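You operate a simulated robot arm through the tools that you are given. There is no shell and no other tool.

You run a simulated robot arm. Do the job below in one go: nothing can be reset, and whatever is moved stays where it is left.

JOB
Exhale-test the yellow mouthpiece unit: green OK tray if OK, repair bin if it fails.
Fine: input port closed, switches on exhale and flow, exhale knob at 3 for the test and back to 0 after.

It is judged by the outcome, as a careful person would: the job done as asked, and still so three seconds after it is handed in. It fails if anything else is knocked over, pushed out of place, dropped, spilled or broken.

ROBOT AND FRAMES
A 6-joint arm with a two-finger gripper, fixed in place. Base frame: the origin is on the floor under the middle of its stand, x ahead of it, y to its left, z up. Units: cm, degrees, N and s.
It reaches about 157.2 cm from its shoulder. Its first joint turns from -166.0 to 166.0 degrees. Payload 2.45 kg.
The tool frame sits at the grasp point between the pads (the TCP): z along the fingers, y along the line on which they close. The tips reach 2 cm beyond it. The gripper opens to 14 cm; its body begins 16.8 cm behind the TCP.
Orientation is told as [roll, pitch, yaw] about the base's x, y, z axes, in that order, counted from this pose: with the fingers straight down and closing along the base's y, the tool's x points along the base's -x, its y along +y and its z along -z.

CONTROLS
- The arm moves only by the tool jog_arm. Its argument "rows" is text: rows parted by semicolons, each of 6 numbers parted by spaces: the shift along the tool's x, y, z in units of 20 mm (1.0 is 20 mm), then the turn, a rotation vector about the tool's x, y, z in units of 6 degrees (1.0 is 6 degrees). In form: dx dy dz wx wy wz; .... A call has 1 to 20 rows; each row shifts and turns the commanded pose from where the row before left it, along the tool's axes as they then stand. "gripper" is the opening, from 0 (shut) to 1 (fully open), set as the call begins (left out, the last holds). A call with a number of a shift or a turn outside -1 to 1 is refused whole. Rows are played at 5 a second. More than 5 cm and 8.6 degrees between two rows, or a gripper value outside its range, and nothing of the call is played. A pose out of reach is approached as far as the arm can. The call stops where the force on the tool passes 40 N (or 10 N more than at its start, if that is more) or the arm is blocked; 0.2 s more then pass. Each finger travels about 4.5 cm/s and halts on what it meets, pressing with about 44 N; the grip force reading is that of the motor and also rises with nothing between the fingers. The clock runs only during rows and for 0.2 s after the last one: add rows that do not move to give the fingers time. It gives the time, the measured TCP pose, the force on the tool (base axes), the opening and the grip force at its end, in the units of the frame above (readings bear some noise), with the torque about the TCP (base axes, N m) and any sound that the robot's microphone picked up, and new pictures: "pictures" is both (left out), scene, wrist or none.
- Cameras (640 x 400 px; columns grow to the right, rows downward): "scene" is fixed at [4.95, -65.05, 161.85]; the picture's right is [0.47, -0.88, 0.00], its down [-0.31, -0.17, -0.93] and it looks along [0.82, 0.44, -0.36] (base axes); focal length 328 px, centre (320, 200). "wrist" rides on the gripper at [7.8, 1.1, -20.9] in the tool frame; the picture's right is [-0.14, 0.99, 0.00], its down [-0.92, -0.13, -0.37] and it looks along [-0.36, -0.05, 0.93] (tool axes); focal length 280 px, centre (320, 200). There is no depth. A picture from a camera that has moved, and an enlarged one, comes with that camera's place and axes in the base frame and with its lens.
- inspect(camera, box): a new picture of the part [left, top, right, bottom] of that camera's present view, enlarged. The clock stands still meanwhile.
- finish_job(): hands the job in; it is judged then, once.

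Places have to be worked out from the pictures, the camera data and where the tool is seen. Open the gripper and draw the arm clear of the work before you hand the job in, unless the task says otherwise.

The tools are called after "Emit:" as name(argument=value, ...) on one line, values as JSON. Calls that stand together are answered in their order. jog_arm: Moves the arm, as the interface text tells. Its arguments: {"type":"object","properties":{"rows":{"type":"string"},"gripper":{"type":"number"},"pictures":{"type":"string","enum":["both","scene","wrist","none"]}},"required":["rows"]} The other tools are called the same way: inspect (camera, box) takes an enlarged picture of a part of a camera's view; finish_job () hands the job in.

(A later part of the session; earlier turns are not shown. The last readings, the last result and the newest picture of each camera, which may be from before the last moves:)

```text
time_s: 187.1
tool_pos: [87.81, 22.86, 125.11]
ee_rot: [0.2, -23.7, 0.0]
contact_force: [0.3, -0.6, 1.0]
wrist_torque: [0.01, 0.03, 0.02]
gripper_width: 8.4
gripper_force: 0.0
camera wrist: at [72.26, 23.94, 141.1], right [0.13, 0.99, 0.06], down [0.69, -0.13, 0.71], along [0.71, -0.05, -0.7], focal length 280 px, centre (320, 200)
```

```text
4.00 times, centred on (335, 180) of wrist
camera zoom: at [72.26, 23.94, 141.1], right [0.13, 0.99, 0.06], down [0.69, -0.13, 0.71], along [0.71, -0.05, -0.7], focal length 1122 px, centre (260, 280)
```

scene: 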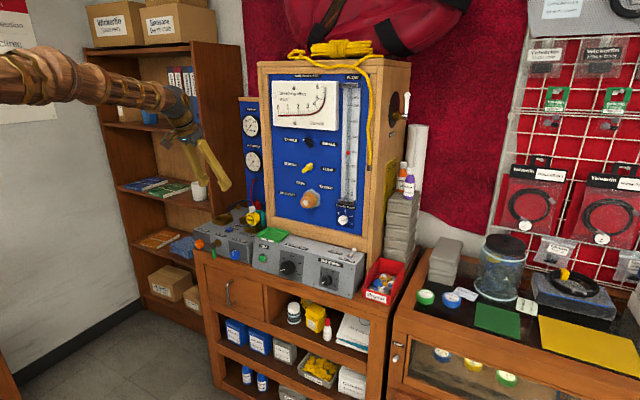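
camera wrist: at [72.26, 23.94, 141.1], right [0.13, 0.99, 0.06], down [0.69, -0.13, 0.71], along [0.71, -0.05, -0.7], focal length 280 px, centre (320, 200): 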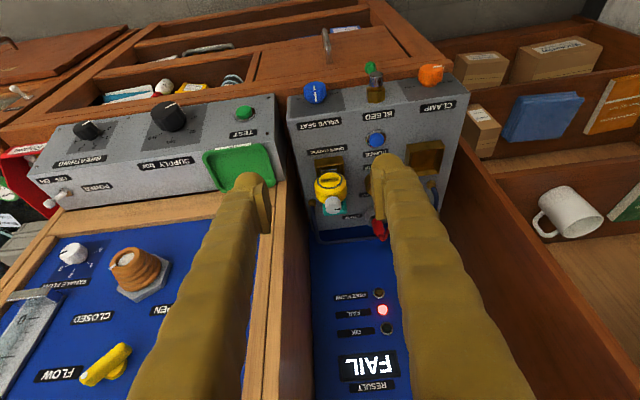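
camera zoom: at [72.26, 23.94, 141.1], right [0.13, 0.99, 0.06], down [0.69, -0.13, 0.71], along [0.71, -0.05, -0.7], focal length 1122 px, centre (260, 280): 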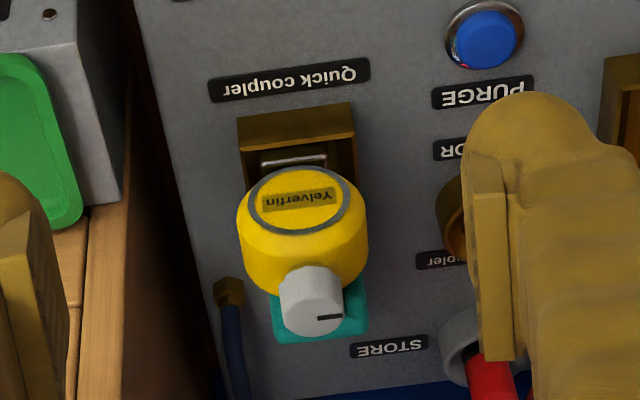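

Knob at 3, flow 300 L/min, unit seated: the FAIL is valid, so it goes to the repair bin. First the knob back to 0: I return to the panel pose.

Emit:
jog_arm(rows="0.222 -0.95 0.243 0 0 0;0.222 -0.95 0.243 0 0 0;0.222 -0.95 0.243 0 0 0;0.222 -0.95 0.243 0 0 0;0.222 -0.95 0.243 0 0 0;0.222 -0.95 0.243 0 0 0;0.222 -0.95 0.243 0 0 0;0.222 -0.95 0.243 0 0 0;0.222 -0.95 0.243 0 0 0;0.222 -0.95 0.243 0 0 0;0.222 -0.95 0.243 0 0 0;0.222 -0.95 0.243 0 0 0;0.222 -0.95 0.243 0 0 0;0.222 -0.95 0.243 0 0 0;0.222 -0.95 0.243 0 0 0;0.222 -0.95 0.243 0 0 0;0.222 -0.95 0.243 0 0 0", gripper=0.33, pictures="none")

Emit:
jog_arm(rows="0 0 0 0.43 0 0.977;0 0 0 0 -1 0;0 0 0 0 -1 0;0 0 0 0 -1 0;0 0 0 0 -1 0;0 0 0 0 -1 0;0 0 0 0 -1 0;0 0 0 0 -1 0;0 0 0 0 -1 0;0 0 0 0 -1 0;0 0 0 0 -1 0;0 0 0 0 -1 0;0 0 0 -0.53 0 0;0 0 0 -0.53 0 0", pictures="none")

```text
time_s: 190.7
tool_pos: [84.48, -9.35, 114.5]
ee_rot: [0.1, -23.9, -0.2]
contact_force: [0.3, 0.8, -0.3]
wrist_torque: [0.0, -0.01, 0.04]
gripper_width: 4.62
gripper_force: 0.0
```

```text
time_s: 193.7
tool_pos: [84.41, -9.37, 114.44]
ee_rot: [51.3, -89.7, -51.5]
contact_force: [-0.3, 0.0, 0.1]
wrist_torque: [0.0, -0.02, -0.02]
gripper_width: 4.61
gripper_force: 0.1
```

Horizontal again. I move in front of the knob and roll to +90°.

Emit:
jog_arm(rows="0.217 -0.925 0.758 0 0 0;0.217 -0.925 0.758 0 0 0;0.217 -0.925 0.758 0 0 0;0.217 -0.925 0.758 0 0 0;0.217 -0.925 0.758 0 0 0;0.217 -0.925 0.758 0 0 0;0 0 0 0 0 1;0 0 0 0 0 1;0 0 0 0 0 1;0 0 0 0 0 1;0 0 0 0 0 1;0 0 0 0 0 1;0 0 0 0 0 1;0 0 0 0 0 1;0 0 0 0 0 1;0 0 0 0 0 1;0 0 0 0 0 1;0 0 0 0 0 1;0 0 0 0 0 1;0 0 0 0 0 1", pictures="none")

Emit:
jog_arm(rows="0 0 0 0 0 1;0 0 0 0 0 0", pictures="none")

Emit:
inspect(camera="wrist", box=[250, 80, 390, 200])

```text
time_s: 197.9
tool_pos: [93.42, -20.45, 111.71]
ee_rot: [89.8, -5.7, -89.9]
contact_force: [0.3, 0.5, 0.0]
wrist_torque: [0.0, 0.0, -0.02]
gripper_width: 4.64
gripper_force: 0.0
```

```text
time_s: 198.5
tool_pos: [93.58, -20.5, 111.79]
ee_rot: [89.7, 0.3, -90.0]
contact_force: [-0.4, -0.7, -0.3]
wrist_torque: [0.0, -0.03, 0.0]
gripper_width: 4.62
gripper_force: 0.1
```

```text
3.33 times, centred on (320, 140) of wrist
camera zoom: at [72.51, -12.67, 113.01], right [0.0, -0.14, 0.99], down [-0.37, -0.92, -0.13], along [0.93, -0.37, -0.06], focal length 935 px, centre (320, 400)
```

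zoom: 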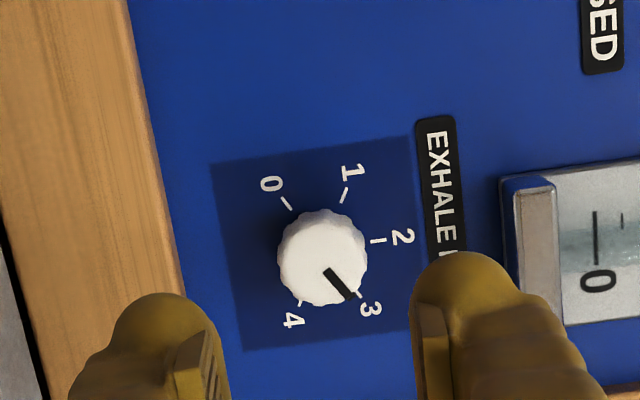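

Centred. I advance to TCP x≈105.8 and close on the knob.

Emit:
jog_arm(rows="0 0.02 0.98 0 0 0;0 0 0.98 0 0 0;0 0 0.98 0 0 0;0 0 0.98 0 0 0;0 0 0.98 0 0 0;0 0 0.98 0 0 0;0 0 0.22 0 0 0;0 0 0 0 0 0", pictures="none")

Emit:
jog_arm(rows="0 0 0 0 0 0;0 0 0 0 0 0;0 0 0 0 0 0", gripper=0.15, pictures="none")

Emit:
inspect(camera="wrist", box=[250, 110, 390, 230])

```text
time_s: 200.3
tool_pos: [105.63, -20.44, 111.75]
ee_rot: [89.8, 0.2, -90.1]
contact_force: [0.7, 0.1, 0.4]
wrist_torque: [0.03, 0.02, 0.02]
gripper_width: 4.61
gripper_force: 0.0
```

```text
time_s: 201.1
tool_pos: [105.76, -20.48, 111.83]
ee_rot: [89.9, 0.2, -90.1]
contact_force: [4.4, 0.4, 1.1]
wrist_torque: [0.01, -0.01, 0.0]
gripper_width: 3.24
gripper_force: 43.7
```

```text
3.33 times, centred on (320, 170) of wrist
camera zoom: at [84.77, -12.65, 113.02], right [0.0, -0.14, 0.99], down [-0.37, -0.92, -0.13], along [0.93, -0.37, -0.06], focal length 935 px, centre (320, 300)
```

zoom: 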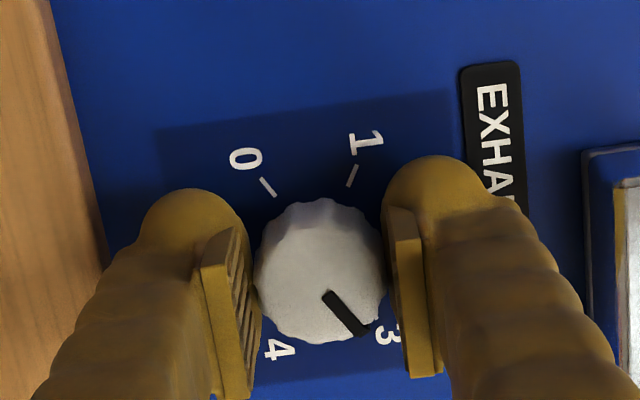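

Gripped with no side load. I turn counter-clockwise 120° in two checked stages.

Emit:
jog_arm(rows="0 0 0 0 0 -1;0 0 0 0 0 -1;0 0 0 0 0 -1;0 0 0 0 0 -1;0 0 0 0 0 -1;0 0 0 0 0 -1;0 0 0 0 0 -1;0 0 0 0 0 -1;0 0 0 0 0 -1;0 0 0 0 0 -1", pictures="none")

Emit:
jog_arm(rows="0 0 0 0 0 -1;0 0 0 0 0 -1;0 0 0 0 0 -1;0 0 0 0 0 -1;0 0 0 0 0 -1;0 0 0 0 0 -1;0 0 0 0 0 -1;0 0 0 0 0 -1;0 0 0 0 0 -1;0 0 0 0 0 -1", pictures="none")

```text
time_s: 203.3
tool_pos: [105.79, -20.45, 111.72]
ee_rot: [89.6, -59.8, -89.7]
contact_force: [15.7, -15.0, 10.5]
wrist_torque: [0.0, -0.01, -0.04]
gripper_width: 3.24
gripper_force: 45.2
```

```text
time_s: 205.5
tool_pos: [105.69, -20.39, 111.83]
ee_rot: [-89.6, -60.1, 89.5]
contact_force: [-5.0, -28.3, 8.9]
wrist_torque: [0.01, -0.12, -0.29]
gripper_width: 3.26
gripper_force: 44.8
```

I relieve the −y load and turn the last 60° to 0.

Emit:
jog_arm(rows="0.04 -0.07 0 0 0 -1;0 0 0 0 0 -1;0 0 0 0 0 -1;0 0 0 0 0 -1;0 0 0 0 0 -1;0 0 0 0 0 -1;0 0 0 0 0 -1;0 0 0 0 0 -1;0 0 0 0 0 -1;0 0 0 0 0 -1", pictures="none")

Emit:
inspect(camera="wrist", box=[250, 110, 390, 230])

Emit:
inspect(camera="scene", box=[268, 75, 368, 235])

```text
time_s: 207.7
tool_pos: [105.7, -20.6, 111.79]
ee_rot: [-89.8, 0.0, 89.9]
contact_force: [-14.6, -0.9, 18.0]
wrist_torque: [0.68, -0.25, 0.07]
gripper_width: 3.23
gripper_force: 44.6
```

```text
3.33 times, centred on (320, 170) of wrist
camera zoom: at [84.73, -28.45, 110.77], right [0.0, 0.14, -0.99], down [-0.37, 0.92, 0.13], along [0.93, 0.36, 0.05], focal length 935 px, centre (320, 300)
```

zoom: 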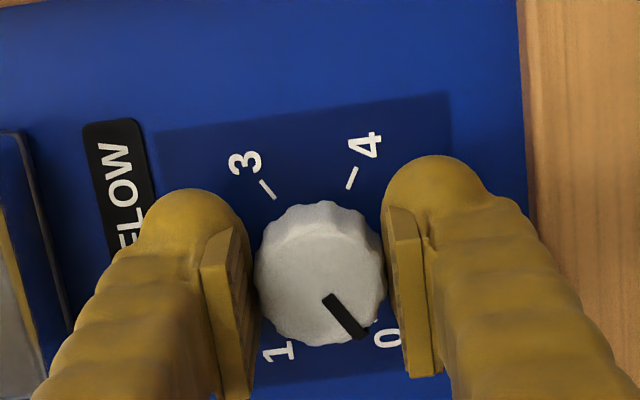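

```text
2.50 times, centred on (318, 155) of scene
camera zoom: at [4.95, -65.05, 161.85], right [0.47, -0.88, 0.0], down [-0.31, -0.17, -0.93], along [0.82, 0.44, -0.36], focal length 820 px, centre (325, 312)
```

zoom: 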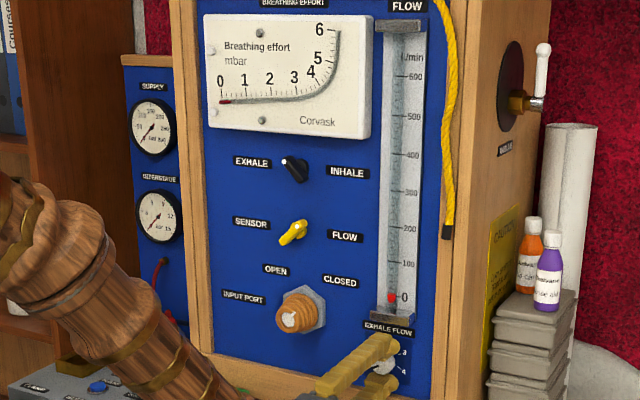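

Knob is at 0 against its stop; flow and effort fall to zero. I release and retract, then verify.

Emit:
jog_arm(rows="0 0 0 0 0 0;0 0 0 0 0 0;0 0 0 0 0 0;0 0 -0.5 0 0 0;0 0 -1 0 0 0;0 0 -1 0 0 0;0 0 -1 0 0 0;0 0 -1 0 0 0;0 0 -1 0 0 0;0 0 -1 0 0 0;0 0 -1 0 0 0;0 0 -1 0 0 0;0 0 -1 0 0 0;0 0 -1 0 0 0", gripper=0.33, pictures="none")

Emit:
inspect(camera="scene", box=[325, 195, 365, 230])

Emit:
inspect(camera="scene", box=[350, 240, 420, 310])

```text
time_s: 210.7
tool_pos: [84.64, -20.66, 111.89]
ee_rot: [-89.9, -0.2, 89.9]
contact_force: [0.0, -0.5, 0.2]
wrist_torque: [0.0, -0.05, 0.01]
gripper_width: 4.6
gripper_force: 0.0
```

```text
11.43 times, centred on (345, 212) of scene
camera zoom: at [4.95, -65.05, 161.85], right [0.47, -0.88, 0.0], down [-0.31, -0.17, -0.93], along [0.82, 0.44, -0.36], focal length 3746 px, centre (34, 57)
```

zoom: 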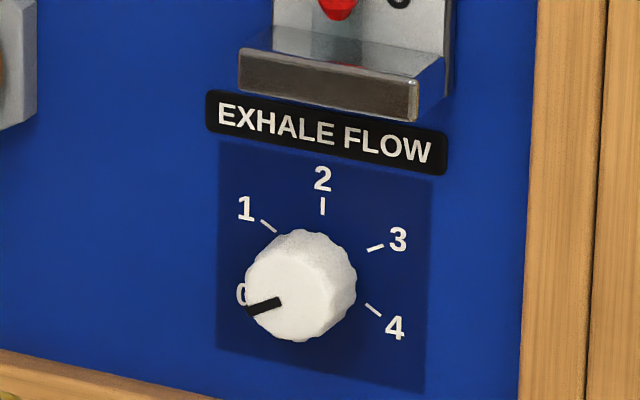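

```text
5.71 times, centred on (385, 275) of scene
camera zoom: at [4.95, -65.05, 161.85], right [0.47, -0.88, 0.0], down [-0.31, -0.17, -0.93], along [0.82, 0.44, -0.36], focal length 1873 px, centre (-51, -229)
```

zoom: 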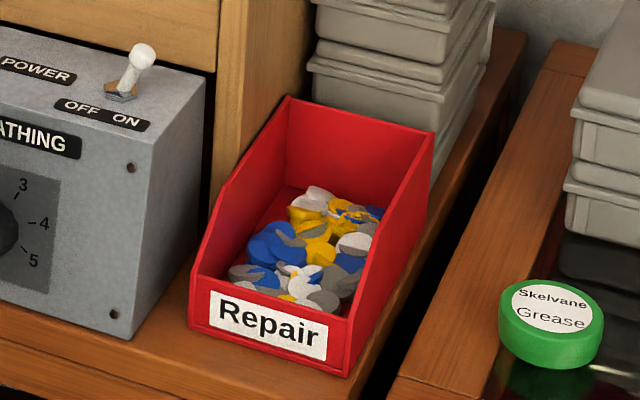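

Knob back at 0. The repair bin is at ≈x 98.5–111.5, y −32 to −42.5. I roll back to 0, align with the arm plane (−13.7°) and pitch down, which also lets me view the bin.

Emit:
jog_arm(rows="0 0 0 0 0 1;0 0 0 0 0 1;0 0 0 0 0 1;0 0 0 0 0 1;0 0 0 0 0 1;0 0 0 0 0 1;0 0 0 0 0 1;0 0 0 0 0 1;0 0 0 0 0 1;0 0 0 0 0 1;0 0 0 0 0 1;0 0 0 0 0 1;0 0 0 0 0 1;0 0 0 0 0 1;0 0 0 0 0 1", pictures="none")

Emit:
jog_arm(rows="0 0 0 0.76 0 0;0 0 0 0.76 0 0;0 0 0 0.76 0 0;0 0 0 0 1 0;0 0 0 0 1 0;0 0 0 0 1 0;0 0 0 0 1 0;0 0 0 0 1 0;0 0 0 0 1 0;0 0 0 0 1 0;0 0 0 0 1 0;0 0 0 0 1 0;0 0 0 0 1 0;0 0 0 0 1 0", gripper=0.7, pictures="both")

```text
time_s: 213.9
tool_pos: [84.73, -20.65, 111.92]
ee_rot: [55.6, -89.5, -55.7]
contact_force: [0.2, -0.6, 0.4]
wrist_torque: [0.01, 0.01, -0.03]
gripper_width: 4.6
gripper_force: 0.0
```

```text
time_s: 216.9
tool_pos: [84.63, -20.54, 111.87]
ee_rot: [0.2, -23.6, -13.8]
contact_force: [0.5, -0.1, 1.5]
wrist_torque: [0.04, 0.0, -0.01]
gripper_width: 9.79
gripper_force: 0.1
camera wrist: at [69.77, -15.91, 127.89], right [0.36, 0.93, 0.06], down [0.64, -0.29, 0.71], along [0.68, -0.22, -0.71], focal length 280 px, centre (320, 200)
```

scene: 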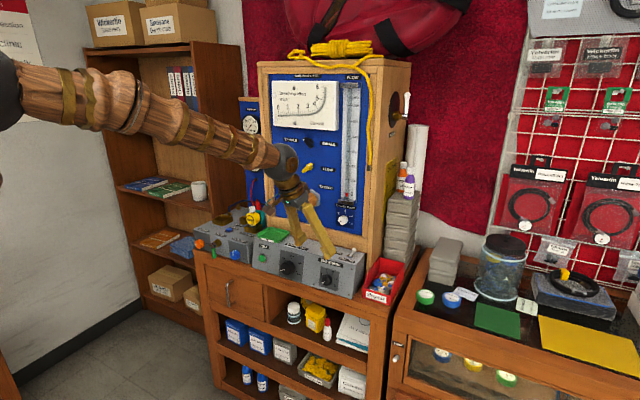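
wrist: 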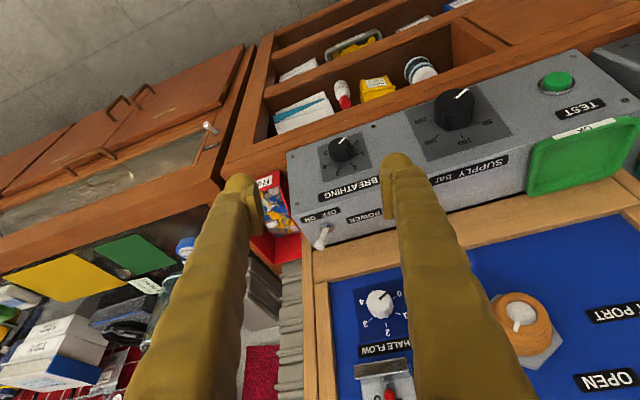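

I shift right ~15 cm so the bin falls between the fingers for a proper look.

Emit:
jog_arm(rows="-0.205 -0.912 0.09 0 0 0;-0.205 -0.912 0.09 0 0 0;-0.205 -0.912 0.09 0 0 0;-0.205 -0.912 0.09 0 0 0;-0.205 -0.912 0.09 0 0 0;-0.205 -0.912 0.09 0 0 0;-0.205 -0.912 0.09 0 0 0;-0.205 -0.912 0.09 0 0 0", pictures="wrist")

Emit:
inspect(camera="wrist", box=[240, 130, 400, 270])

```text
time_s: 218.7
tool_pos: [84.58, -35.6, 111.97]
ee_rot: [0.3, -23.8, -13.8]
contact_force: [0.2, 0.0, -0.2]
wrist_torque: [-0.03, -0.02, -0.01]
gripper_width: 9.8
gripper_force: 0.1
camera wrist: at [69.83, -30.88, 127.9], right [0.36, 0.93, 0.06], down [0.64, -0.29, 0.71], along [0.68, -0.22, -0.7], focal length 280 px, centre (320, 200)
```

wrist: 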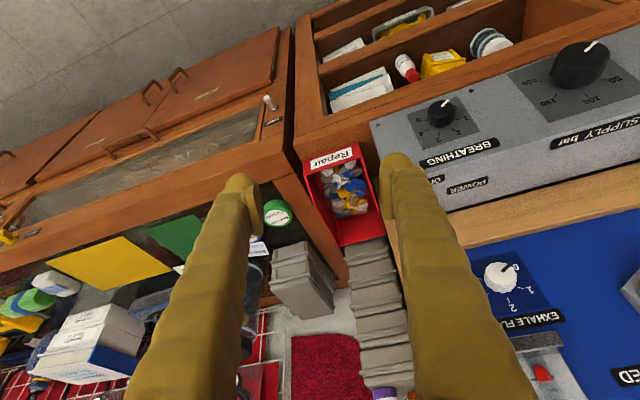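

```text
2.86 times, centred on (320, 200) of wrist
camera zoom: at [69.83, -30.88, 127.9], right [0.36, 0.93, 0.06], down [0.64, -0.29, 0.71], along [0.68, -0.22, -0.7], focal length 801 px, centre (320, 200)
```

zoom: 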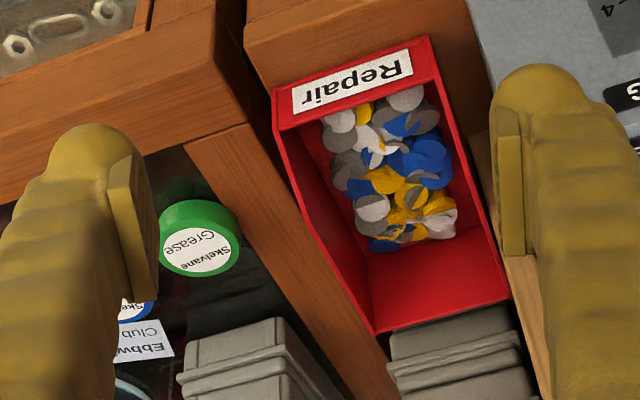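

Bin geometry: x 99–116.3, y −32.3…−42.4, walls z≈91 (front) to 94.3 (back), floor 86.5. Now I fetch the unit: yaw back to 0 and travel left.

Emit:
jog_arm(rows="0 0 0 -0.309 0 -0.702;0 0 0 -0.309 0 -0.702;0 0 0 -0.309 0 -0.702;0 1 0 0 0 0;0 1 0 0 0 0;0 1 0 0 0 0;0 1 0 0 0 0;0 1 0 0 0 0;0 1 0 0 0 0;0 1 0 0 0 0;0 1 0 0 0 0;0 1 0 0 0 0;0 1 0 0 0 0;0 1 0 0 0 0;0 1 0 0 0 0;0 1 0 0 0 0;0 1 0 0 0 0;0 1 0 0 0 0;0 1 0 0 0 0;0 1 0 0 0 0", gripper=0.55, pictures="none")

Emit:
jog_arm(rows="0 1 0 0 0 0;0 1 0 0 0 0;0 1 0 0 0 0;0 1 0 0 0 0;0 1 0 0 0 0;0 1 0 0 0 0;0 1 0 0 0 0;0 1 0 0 0 0;0 1 0 0 0 0;0 1 0 0 0 0;0 1 0 0 0 0;0 1 0 0 0 0", pictures="both")

```text
time_s: 222.9
tool_pos: [84.67, -1.43, 111.97]
ee_rot: [0.3, -23.7, 0.0]
contact_force: [0.1, 0.5, 0.3]
wrist_torque: [0.0, -0.04, 0.01]
gripper_width: 7.74
gripper_force: 0.0
```

```text
time_s: 225.5
tool_pos: [84.38, 22.44, 111.86]
ee_rot: [0.1, -23.8, -0.1]
contact_force: [-0.5, -0.4, 0.4]
wrist_torque: [0.01, -0.03, 0.01]
gripper_width: 7.7
gripper_force: 0.1
camera wrist: at [68.88, 23.45, 127.94], right [0.13, 0.99, 0.06], down [0.69, -0.13, 0.71], along [0.71, -0.05, -0.7], focal length 280 px, centre (320, 200)
```

scene: 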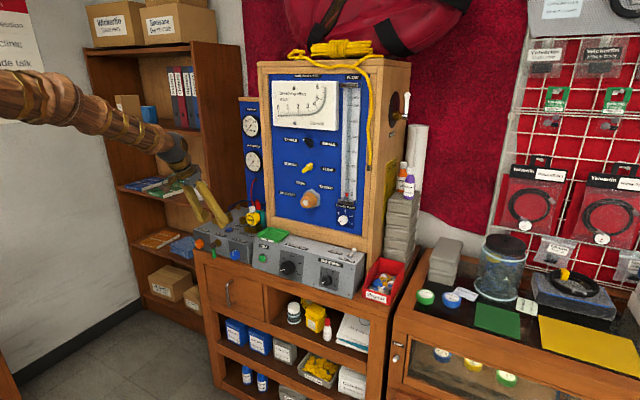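
wrist: 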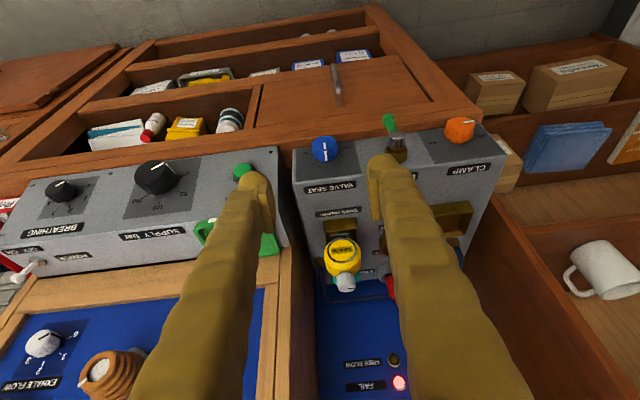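

FAIL lamp is still lit. I go to the standoff over the unit and descend as before.

Emit:
jog_arm(rows="-0.956 0.072 0.31 0 0 0;-0.956 0.072 0.31 0 0 0;-0.956 0.072 0.31 0 0 0;-0.956 0.072 0.31 0 0 0;-0.956 0.072 0.31 0 0 0;-0.956 0.072 0.31 0 0 0;-0.956 0.072 0.31 0 0 0;-0.956 0.072 0.31 0 0 0;-0.956 0.072 0.31 0 0 0;0 0 0 0 0 0", pictures="none")

Emit:
inspect(camera="wrist", box=[256, 120, 384, 220])

```text
time_s: 227.7
tool_pos: [102.85, 23.78, 113.6]
ee_rot: [0.2, -23.8, -0.1]
contact_force: [0.7, 0.5, 0.1]
wrist_torque: [-0.02, 0.01, -0.02]
gripper_width: 7.69
gripper_force: 0.1
```

```text
4.00 times, centred on (320, 170) of wrist
camera zoom: at [87.15, 24.71, 129.76], right [0.13, 0.99, 0.06], down [0.69, -0.13, 0.71], along [0.71, -0.05, -0.7], focal length 1122 px, centre (320, 320)
```

zoom: 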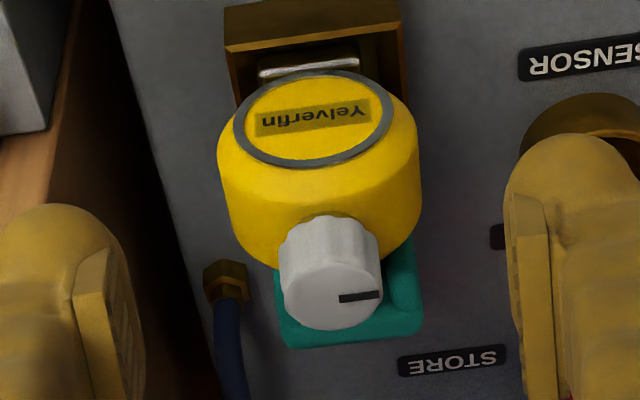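

Centred. I descend 12.2 cm along the axis, grip and lift.

Emit:
jog_arm(rows="-0.024 0 0.873 0 0 0;-0.024 0 0.873 0 0 0;-0.024 0 0.873 0 0 0;-0.024 0 0.873 0 0 0;-0.024 0 0.873 0 0 0;-0.024 0 0.873 0 0 0;-0.024 0 0.873 0 0 0;0 0 0 0 0 0", pictures="none")

Emit:
jog_arm(rows="0 0 0 0 0 0;0 0 0 0 0 0;0 0 0 0 0 0;0 0 0 0 0 0", gripper=0.3, pictures="none")

Emit:
inspect(camera="wrist", box=[240, 130, 400, 255])

```text
time_s: 229.5
tool_pos: [107.89, 23.71, 102.56]
ee_rot: [0.3, -23.8, 0.0]
contact_force: [-0.3, -0.3, -0.2]
wrist_torque: [0.0, -0.06, 0.01]
gripper_width: 7.71
gripper_force: 0.0
```

```text
time_s: 230.5
tool_pos: [107.88, 23.65, 102.61]
ee_rot: [0.2, -23.8, 0.0]
contact_force: [0.3, 0.8, -0.5]
wrist_torque: [0.07, -0.02, 0.02]
gripper_width: 5.83
gripper_force: 44.0
```

```text
3.20 times, centred on (320, 192) of wrist
camera zoom: at [92.26, 24.68, 118.56], right [0.13, 0.99, 0.06], down [0.69, -0.13, 0.71], along [0.71, -0.05, -0.7], focal length 897 px, centre (320, 224)
```

zoom: 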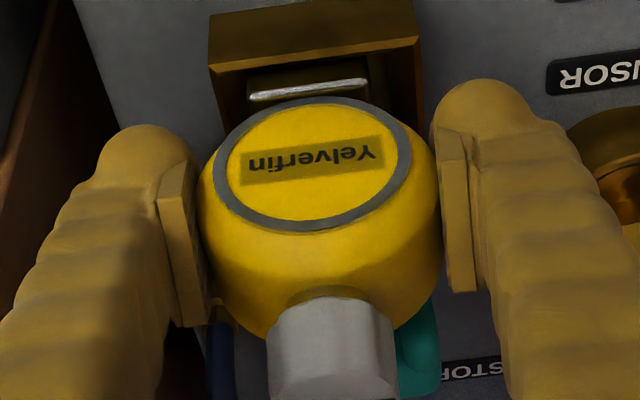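

Gripped at 5.83 cm, 44 N. I lift 10 cm and draw back to x≈88.

Emit:
jog_arm(rows="-0.1 0 -0.229 0 0 0;-0.1 0 -0.229 0 0 0;-0.1 0 -0.229 0 0 0;-0.1 0 -0.229 0 0 0;-0.4 0 -0.914 0 0 0;-0.4 0 -0.914 0 0 0;-0.4 0 -0.914 0 0 0;-0.4 0 -0.914 0 0 0;0.914 0 -0.4 0 0 0;0.914 0 -0.4 0 0 0;0.914 0 -0.4 0 0 0;0.914 0 -0.4 0 0 0;0.914 0 -0.4 0 0 0;0.914 0 -0.4 0 0 0;0.914 0 -0.4 0 0 0;0.914 0 -0.4 0 0 0;0.914 0 -0.4 0 0 0;0.914 0 -0.4 0 0 0", pictures="scene")

Emit:
inspect(camera="wrist", box=[250, 120, 390, 260])

```text
time_s: 234.3
tool_pos: [87.85, 23.72, 112.74]
ee_rot: [0.3, -23.8, -0.2]
contact_force: [0.3, -0.1, -2.2]
wrist_torque: [0.03, -0.01, 0.02]
gripper_width: 5.81
gripper_force: 43.8
```

scene: 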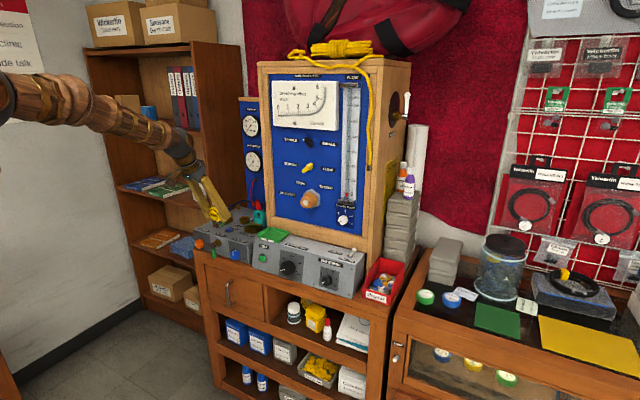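

```text
2.86 times, centred on (320, 190) of wrist
camera zoom: at [72.2, 24.64, 128.66], right [0.13, 0.99, 0.06], down [0.69, -0.13, 0.71], along [0.71, -0.05, -0.7], focal length 801 px, centre (320, 229)
```

zoom: 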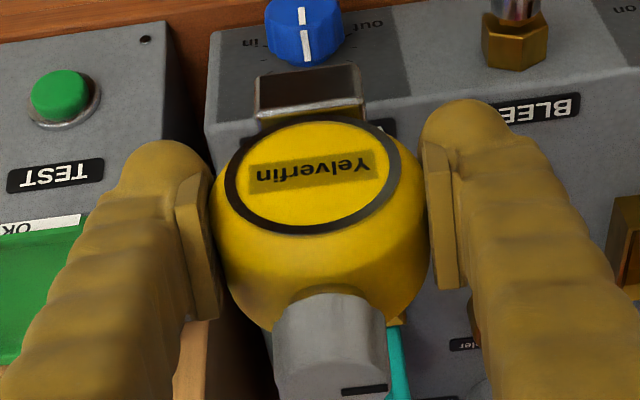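

Holding firmly. I carry it right along x≈88 to y≈−37.9.

Emit:
jog_arm(rows="0 -1 0 0 0 0;0 -1 0 0 0 0;0 -1 0 0 0 0;0 -1 0 0 0 0;0 -1 0 0 0 0;0 -1 0 0 0 0;0 -1 0 0 0 0;0 -1 0 0 0 0;0 -1 0 0 0 0;0 -1 0 0 0 0;0 -1 0 0 0 0;0 -1 0 0 0 0;0 -1 0 0 0 0;0 -1 0 0 0 0;0 -1 0 0 0 0;0 -1 0 0 0 0;0 -1 0 0 0 0;0 -1 0 0 0 0;0 -1 0 0 0 0;0 -1 0 0 0 0", pictures="none")

Emit:
jog_arm(rows="0 -1 0 0 0 0;0 -1 0 0 0 0;0 -1 0 0 0 0;0 -1 0 0 0 0;0 -1 0 0 0 0;0 -1 0 0 0 0;0 -1 0 0 0 0;0 -1 0 0 0 0;0 -1 0 0 0 0;0 -1 0 0 0 0;0 -0.8 0 0 0 0;0 0 0 0 1 0;0 0 0 0 1 0;0 0 0 0 1 0;0 0 0 0 0.95 0", pictures="both")

```text
time_s: 238.5
tool_pos: [87.99, -16.28, 112.63]
ee_rot: [0.2, -23.8, -0.1]
contact_force: [-0.3, 0.1, -2.2]
wrist_torque: [-0.01, -0.01, 0.0]
gripper_width: 5.82
gripper_force: 44.5
```

```text
time_s: 241.7
tool_pos: [88.11, -37.89, 112.68]
ee_rot: [0.1, 0.0, 0.0]
contact_force: [-0.9, 0.8, -1.9]
wrist_torque: [0.01, -0.04, -0.03]
gripper_width: 5.81
gripper_force: 43.6
camera wrist: at [80.07, -36.93, 133.42], right [0.14, 0.99, 0.0], down [0.92, -0.13, 0.37], along [0.37, -0.05, -0.93], focal length 280 px, centre (320, 200)
```

scene: 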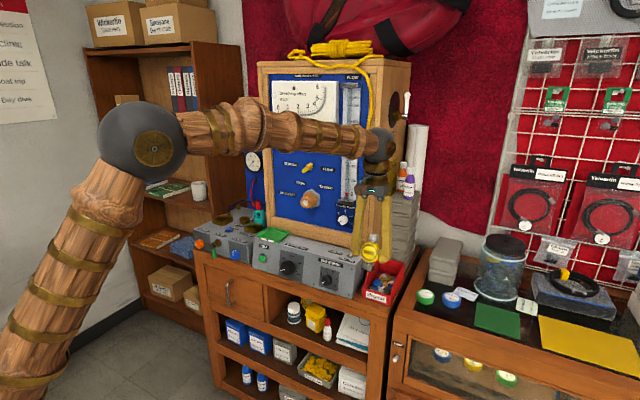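
wrist: 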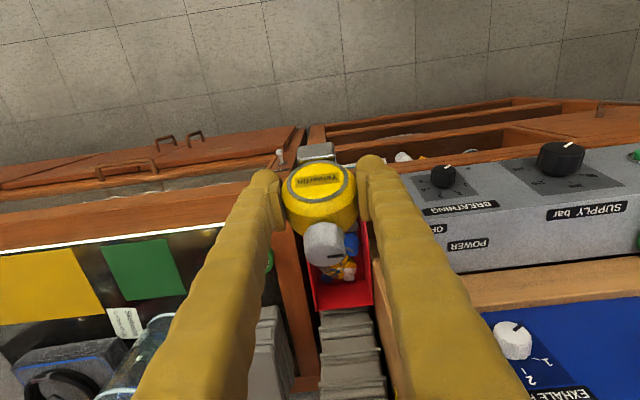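

Tool now straight down, unit tilted slightly back. I move forward over the bin to x≈104.5.

Emit:
jog_arm(rows="-0.911 0 0 0 0 0;-0.911 0 0 0 0 0;-0.911 0 0 0 0 0;-0.911 0 0 0 0 0;-0.911 0 0 0 0 0;-0.911 0 0 0 0 0;-0.911 0 0 0 0 0;-0.911 0 0 0 0 0;-0.911 0 0 0 0 0;0 0 0 0 0 0", pictures="both")

Emit:
inspect(camera="scene", box=[335, 200, 425, 310])

Emit:
inspect(camera="wrist", box=[240, 120, 420, 280])

```text
time_s: 243.9
tool_pos: [104.31, -37.94, 112.48]
ee_rot: [0.3, 0.0, 0.0]
contact_force: [-0.8, 0.7, -2.0]
wrist_torque: [-0.01, 0.0, 0.01]
gripper_width: 5.8
gripper_force: 44.2
camera wrist: at [96.44, -36.98, 133.38], right [0.14, 0.99, 0.0], down [0.92, -0.13, 0.37], along [0.37, -0.05, -0.93], focal length 280 px, centre (320, 200)
```

scene: 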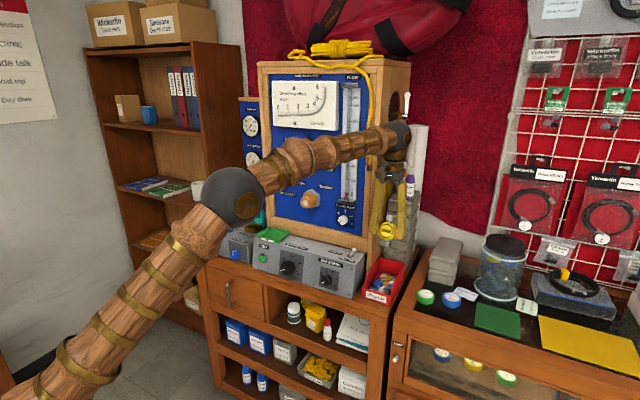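
wrist: 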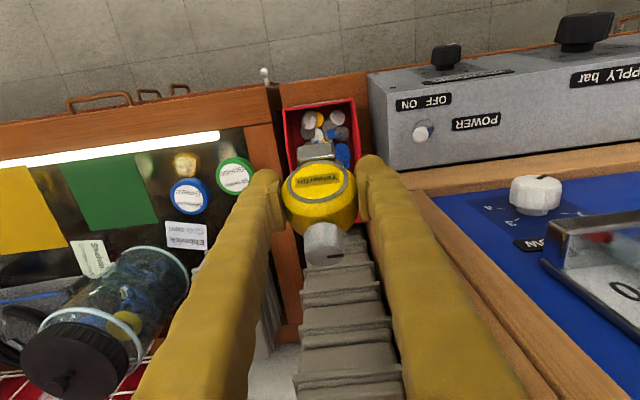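

```text
3.64 times, centred on (380, 255) of scene
camera zoom: at [4.95, -65.05, 161.85], right [0.47, -0.88, 0.0], down [-0.31, -0.17, -0.93], along [0.82, 0.44, -0.36], focal length 1192 px, centre (102, 0)
```

zoom: 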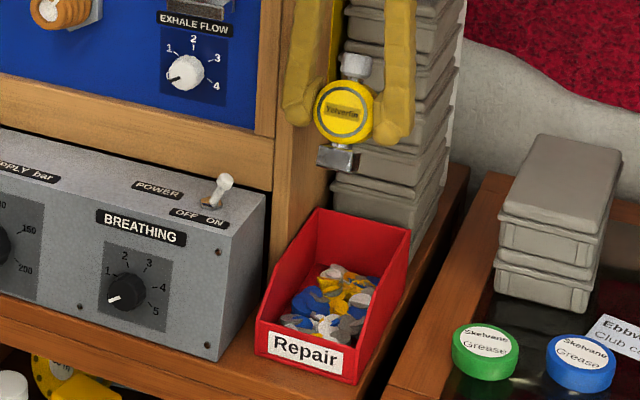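

```text
2.50 times, centred on (330, 200) of wrist
camera zoom: at [96.44, -36.98, 133.38], right [0.14, 0.99, 0.0], down [0.92, -0.13, 0.37], along [0.37, -0.05, -0.93], focal length 701 px, centre (295, 200)
```

zoom: 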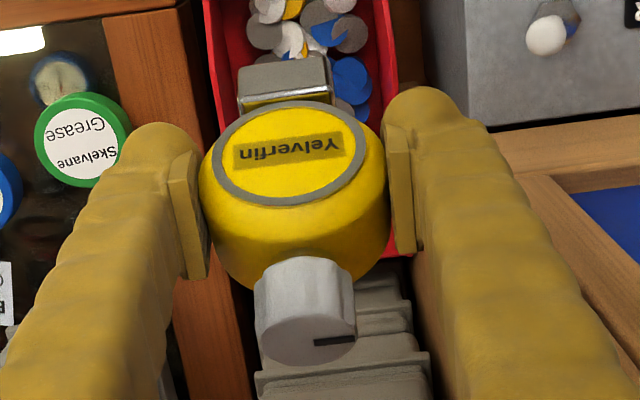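

Aligned over the bin (centre y≈−37.5), clear of the console end. I descend 15 cm to TCP z≈97.5.

Emit:
jog_arm(rows="0 0.05 0.9 0 0 0;0 0.05 0.9 0 0 0;0 0.05 0.9 0 0 0;0 0 0.9 0 0 0;0 0 0.9 0 0 0;0 0 0.9 0 0 0;0 0 0.9 0 0 0;0 0 0.9 0 0 0;0 0 0 0 0 0", pictures="none")

Emit:
inspect(camera="scene", box=[345, 220, 425, 310])

Emit:
inspect(camera="wrist", box=[230, 110, 410, 270])

```text
time_s: 245.9
tool_pos: [104.34, -37.67, 97.9]
ee_rot: [0.2, 0.0, 0.1]
contact_force: [0.0, -0.3, -2.8]
wrist_torque: [0.01, 0.02, 0.01]
gripper_width: 5.8
gripper_force: 44.4
```

```text
4.44 times, centred on (385, 265) of scene
camera zoom: at [4.95, -65.05, 161.85], right [0.47, -0.88, 0.0], down [-0.31, -0.17, -0.93], along [0.82, 0.44, -0.36], focal length 1457 px, centre (31, -89)
```

zoom: 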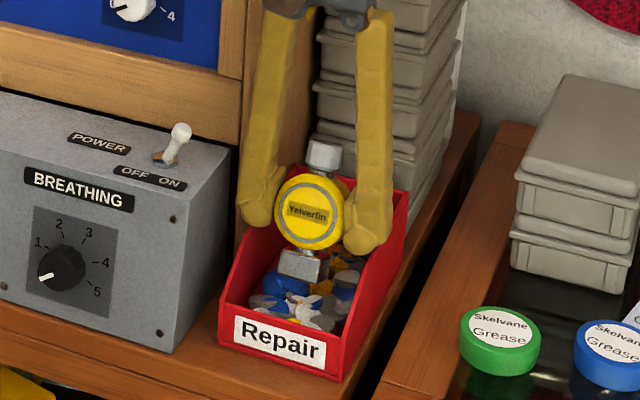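

```text
2.50 times, centred on (320, 190) of wrist
camera zoom: at [96.42, -36.66, 118.87], right [0.14, 0.99, 0.0], down [0.92, -0.13, 0.37], along [0.37, -0.05, -0.93], focal length 701 px, centre (320, 225)
```

zoom: 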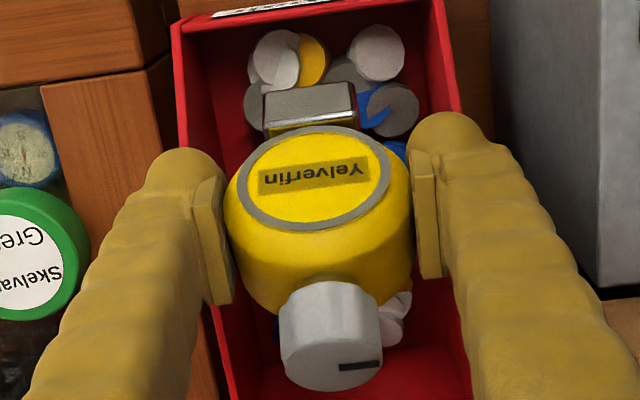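

The unit is inside the bin's outline with fingers above the walls. I lower slowly toward the parts pile.

Emit:
jog_arm(rows="0 0 0.2 0 0 0;0 0 0.2 0 0 0;0 0 0.2 0 0 0", pictures="none")

Emit:
jog_arm(rows="0 0 0.15 0 0 0;0 0 0.15 0 0 0;0 0 0.1 0 0 0", pictures="none")

Emit:
inspect(camera="scene", box=[345, 220, 425, 310])

Emit:
inspect(camera="wrist", box=[230, 110, 410, 270])

```text
time_s: 246.7
tool_pos: [104.41, -37.58, 96.81]
ee_rot: [0.3, -0.2, 0.0]
contact_force: [-0.2, -0.2, -2.3]
wrist_torque: [0.05, 0.03, -0.01]
gripper_width: 5.83
gripper_force: 44.1
```

```text
time_s: 247.5
tool_pos: [104.25, -37.61, 96.19]
ee_rot: [0.1, -0.2, 0.0]
contact_force: [-1.5, -3.1, 8.0]
wrist_torque: [-0.48, -0.03, -0.02]
gripper_width: 5.8
gripper_force: 43.7
```

```text
4.44 times, centred on (385, 265) of scene
camera zoom: at [4.95, -65.05, 161.85], right [0.47, -0.88, 0.0], down [-0.31, -0.17, -0.93], along [0.82, 0.44, -0.36], focal length 1457 px, centre (31, -89)
```

zoom: 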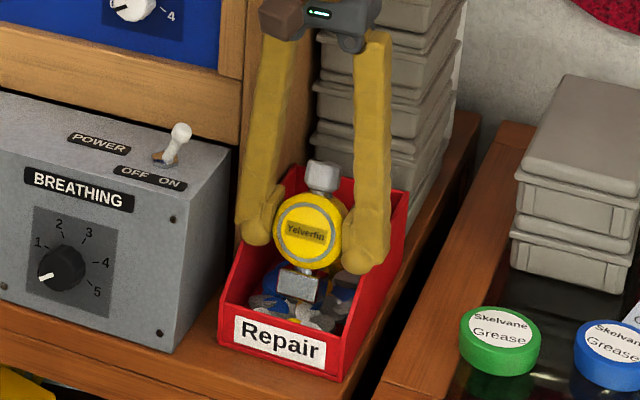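

```text
2.50 times, centred on (320, 190) of wrist
camera zoom: at [96.39, -36.64, 117.06], right [0.14, 0.99, 0.0], down [0.92, -0.13, 0.37], along [0.37, -0.05, -0.93], focal length 701 px, centre (320, 225)
```

zoom: 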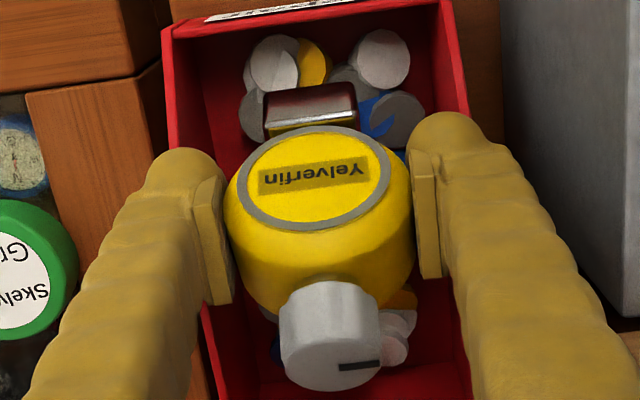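

The block now rests on the pile (≈10 N up-load). I open just slightly (6.7 cm, the console end is near the +y finger) to release it.

Emit:
jog_arm(rows="0 0 0 0 0 0;0 0 0 0 0 0;0 0 0 0 0 0", gripper=0.48, pictures="none")

Emit:
inspect(camera="scene", box=[345, 220, 425, 310])

Emit:
inspect(camera="wrist", box=[230, 110, 410, 270])

```text
time_s: 248.3
tool_pos: [104.41, -37.59, 96.22]
ee_rot: [0.1, -0.2, 0.0]
contact_force: [5.5, 9.0, 30.4]
wrist_torque: [-1.2, -0.11, 0.21]
gripper_width: 6.34
gripper_force: 0.0
```

```text
4.44 times, centred on (385, 265) of scene
camera zoom: at [4.95, -65.05, 161.85], right [0.47, -0.88, 0.0], down [-0.31, -0.17, -0.93], along [0.82, 0.44, -0.36], focal length 1457 px, centre (31, -89)
```

zoom: 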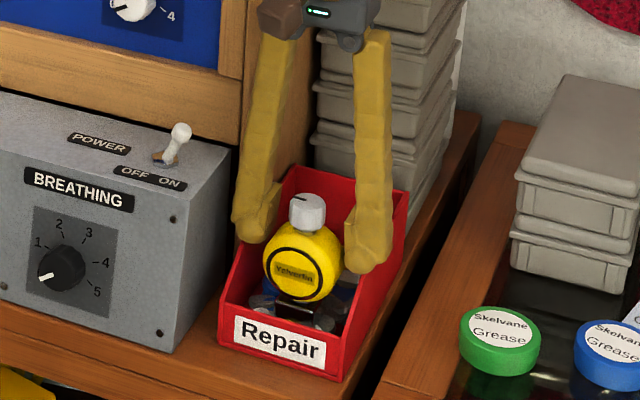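

```text
2.50 times, centred on (320, 190) of wrist
camera zoom: at [96.4, -36.57, 117.12], right [0.14, 0.99, 0.0], down [0.92, -0.13, 0.37], along [0.37, -0.05, -0.93], focal length 701 px, centre (320, 225)
```

zoom: 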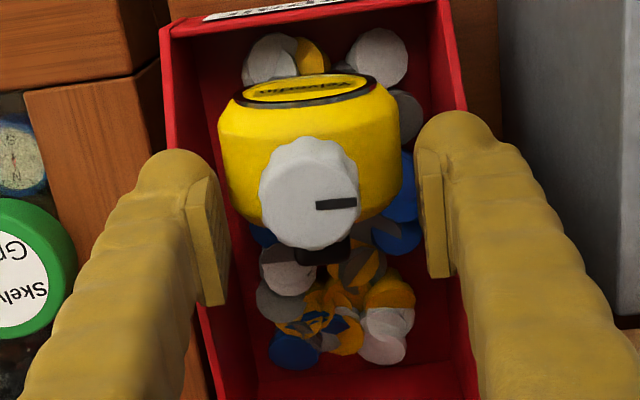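

The −y finger is pressing on the bin wall, so I raise straight up right away; the unit has settled upright in the bin.

Emit:
jog_arm(rows="0 0 -0.3 0 0 0;0 0 -0.5 0 0 0;0 0 -0.8 0 0 0;0 0 -1 0 0 0", pictures="none")

Emit:
inspect(camera="scene", box=[345, 220, 425, 310])

Emit:
inspect(camera="wrist", box=[230, 110, 410, 270])

```text
time_s: 249.3
tool_pos: [104.17, -37.41, 101.19]
ee_rot: [0.2, 0.0, 0.0]
contact_force: [-0.3, 0.5, 0.6]
wrist_torque: [-0.02, 0.01, -0.03]
gripper_width: 6.73
gripper_force: 0.0
```

```text
4.44 times, centred on (385, 265) of scene
camera zoom: at [4.95, -65.05, 161.85], right [0.47, -0.88, 0.0], down [-0.31, -0.17, -0.93], along [0.82, 0.44, -0.36], focal length 1457 px, centre (31, -89)
```

zoom: 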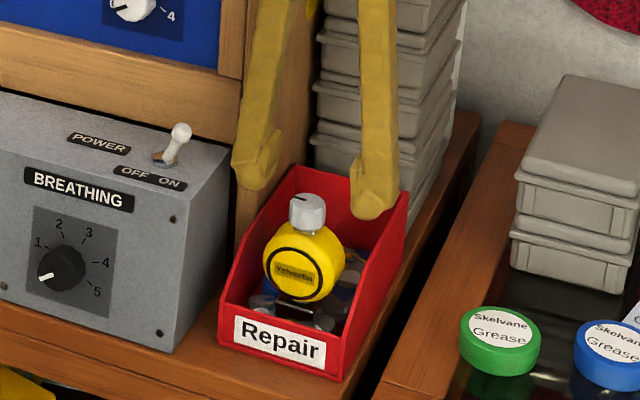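

```text
2.50 times, centred on (320, 190) of wrist
camera zoom: at [96.45, -36.49, 122.07], right [0.14, 0.99, 0.0], down [0.92, -0.13, 0.37], along [0.37, -0.05, -0.93], focal length 701 px, centre (320, 225)
```

zoom: 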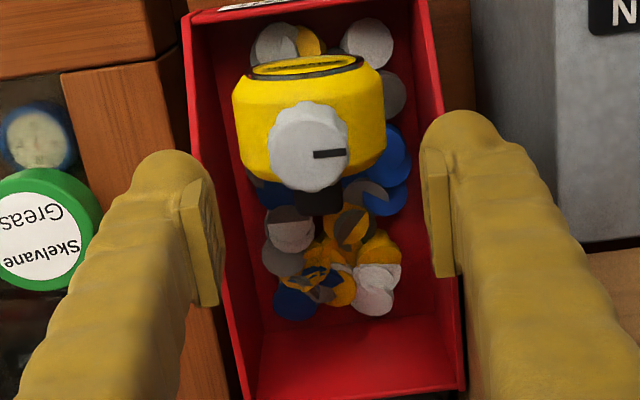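

The unit stands in the Repair bin and the bin has not moved. I raise further, wait a moment and compare for stability.

Emit:
jog_arm(rows="0 0 -1 0 0 0;0 0 -1 0 0 0;0 0 -1 0 0 0;0 0 -1 0 0 0;0 0 -1 0 0 0;0 0 -1 0 0 0;0 0 -1 0 0 0;0 0 0 0 0 0;0 0 0 0 0 0;0 0 0 0 0 0;0 0 0 0 0 0;0 0 0 0 0 0;0 0 0 0 0 0;0 0 0 0 0 0;0 0 0 0 0 0", pictures="both")

Emit:
inspect(camera="scene", box=[345, 220, 425, 310])

```text
time_s: 252.5
tool_pos: [104.3, -37.81, 115.31]
ee_rot: [0.1, 0.0, -0.1]
contact_force: [-0.2, -0.3, 1.1]
wrist_torque: [-0.01, 0.04, 0.0]
gripper_width: 6.69
gripper_force: 0.0
camera wrist: at [96.49, -36.75, 136.12], right [0.14, 0.99, 0.0], down [0.92, -0.13, 0.37], along [0.37, -0.05, -0.93], focal length 280 px, centre (320, 200)
```

scene: 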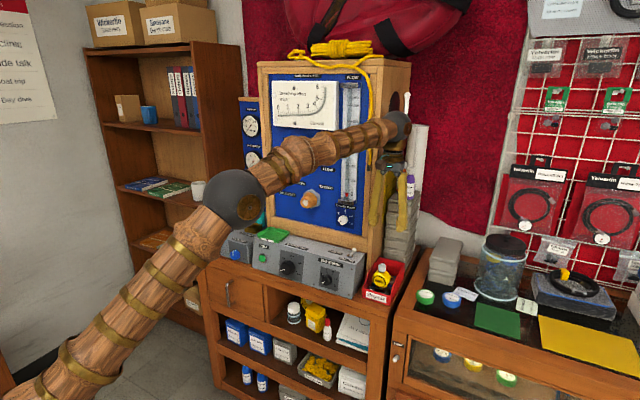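
wrist: 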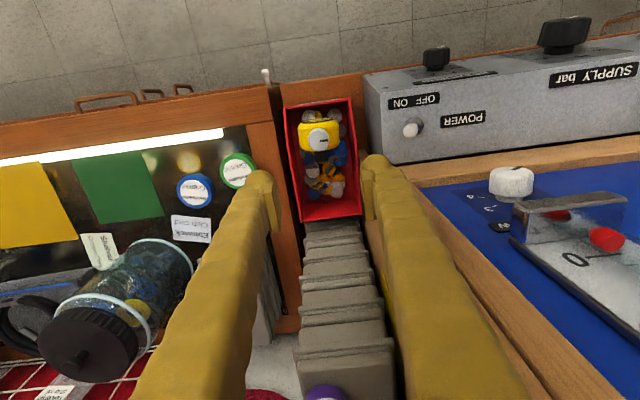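

```text
4.44 times, centred on (385, 265) of scene
camera zoom: at [4.95, -65.05, 161.85], right [0.47, -0.88, 0.0], down [-0.31, -0.17, -0.93], along [0.82, 0.44, -0.36], focal length 1457 px, centre (31, -89)
```

zoom: 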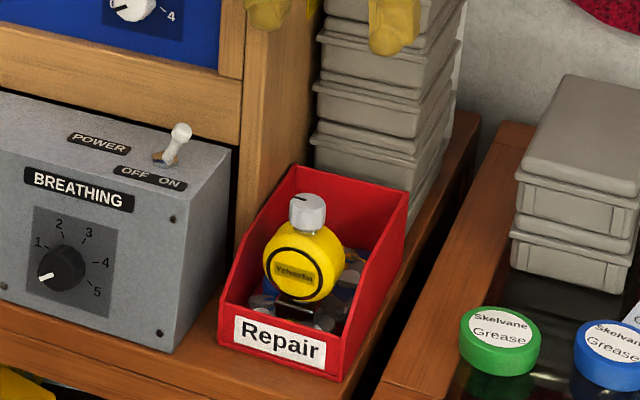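

Stable. I draw the arm straight back clear of the work with the gripper open, then do a final check of the scene.

Emit:
jog_arm(rows="0.5 0 -0.5 0 0 0;1 0 -0.5 0 0 0;1 0 0 0 0 0;1 0 0 0 0 0;1 0 0 0 0 0;1 0 0 0 0 0;1 0 0 0 0 0;1 0 0 0 0 0;1 0 0 0 0 0;1 0 0 0 0 0;1 0 0 0 0 0;1 0 0 0 0 0;1 0 0 0 0 0;1 0 0 0 0 0;1 0 0 0 0 0;0 0 0 0 0 0;0 0 0 0 0 0", pictures="both")

Emit:
inspect(camera="scene", box=[260, 70, 420, 310])

Emit:
inspect(camera="scene", box=[345, 240, 425, 310])

Emit:
inspect(camera="scene", box=[325, 195, 365, 230])

```text
time_s: 256.1
tool_pos: [75.3, -37.55, 117.38]
ee_rot: [0.3, 0.1, 0.0]
contact_force: [0.5, -0.8, -0.4]
wrist_torque: [-0.04, 0.01, 0.03]
gripper_width: 6.72
gripper_force: 0.0
camera wrist: at [67.39, -36.6, 138.19], right [0.14, 0.99, 0.0], down [0.92, -0.13, 0.37], along [0.37, -0.05, -0.93], focal length 280 px, centre (320, 200)
```

scene: 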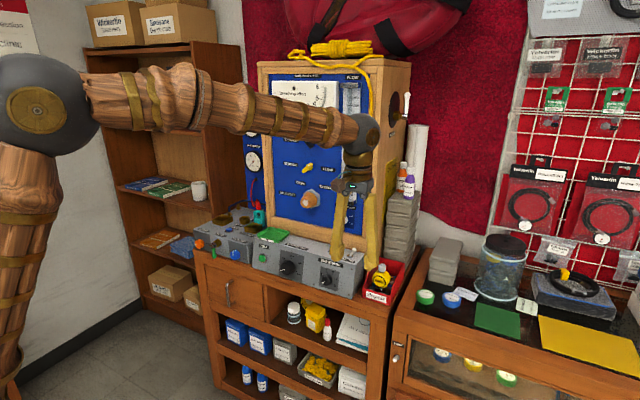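
wrist: 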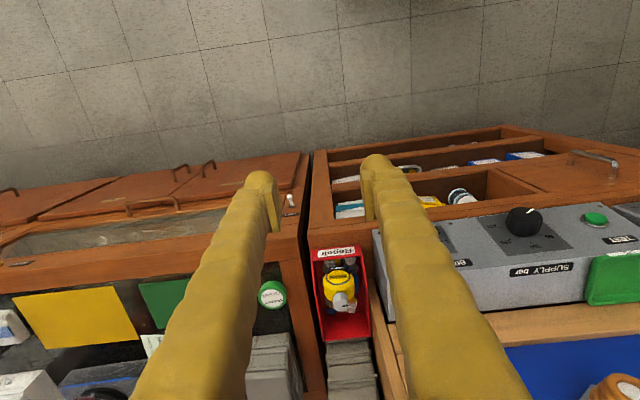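

```text
1.67 times, centred on (340, 190) of scene
camera zoom: at [4.95, -65.05, 161.85], right [0.47, -0.88, 0.0], down [-0.31, -0.17, -0.93], along [0.82, 0.44, -0.36], focal length 546 px, centre (287, 217)
```

zoom: 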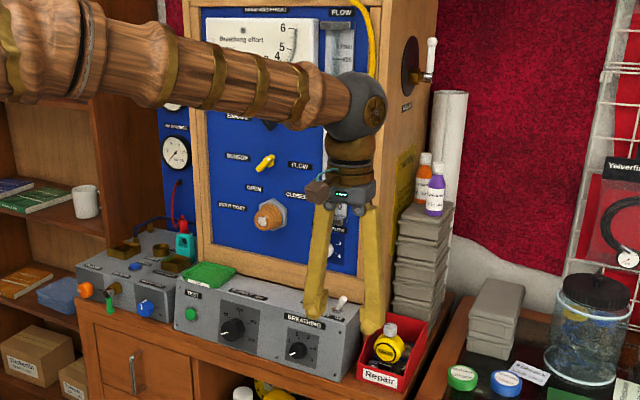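

```text
5.71 times, centred on (385, 275) of scene
camera zoom: at [4.95, -65.05, 161.85], right [0.47, -0.88, 0.0], down [-0.31, -0.17, -0.93], along [0.82, 0.44, -0.36], focal length 1873 px, centre (-51, -229)
```

zoom: 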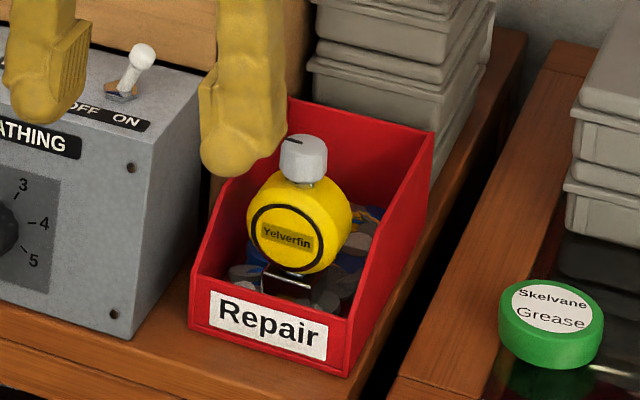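

```text
11.43 times, centred on (345, 212) of scene
camera zoom: at [4.95, -65.05, 161.85], right [0.47, -0.88, 0.0], down [-0.31, -0.17, -0.93], along [0.82, 0.44, -0.36], focal length 3746 px, centre (34, 57)
```

zoom: 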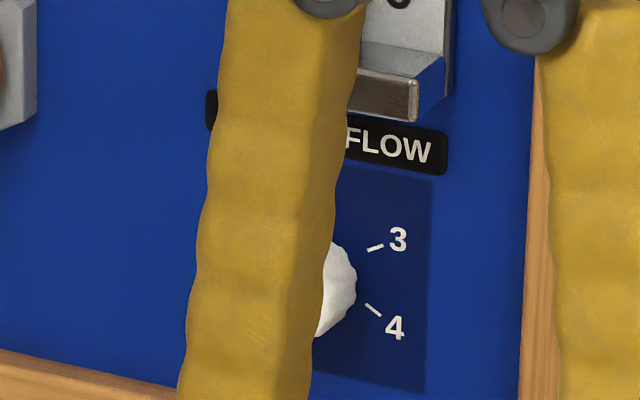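

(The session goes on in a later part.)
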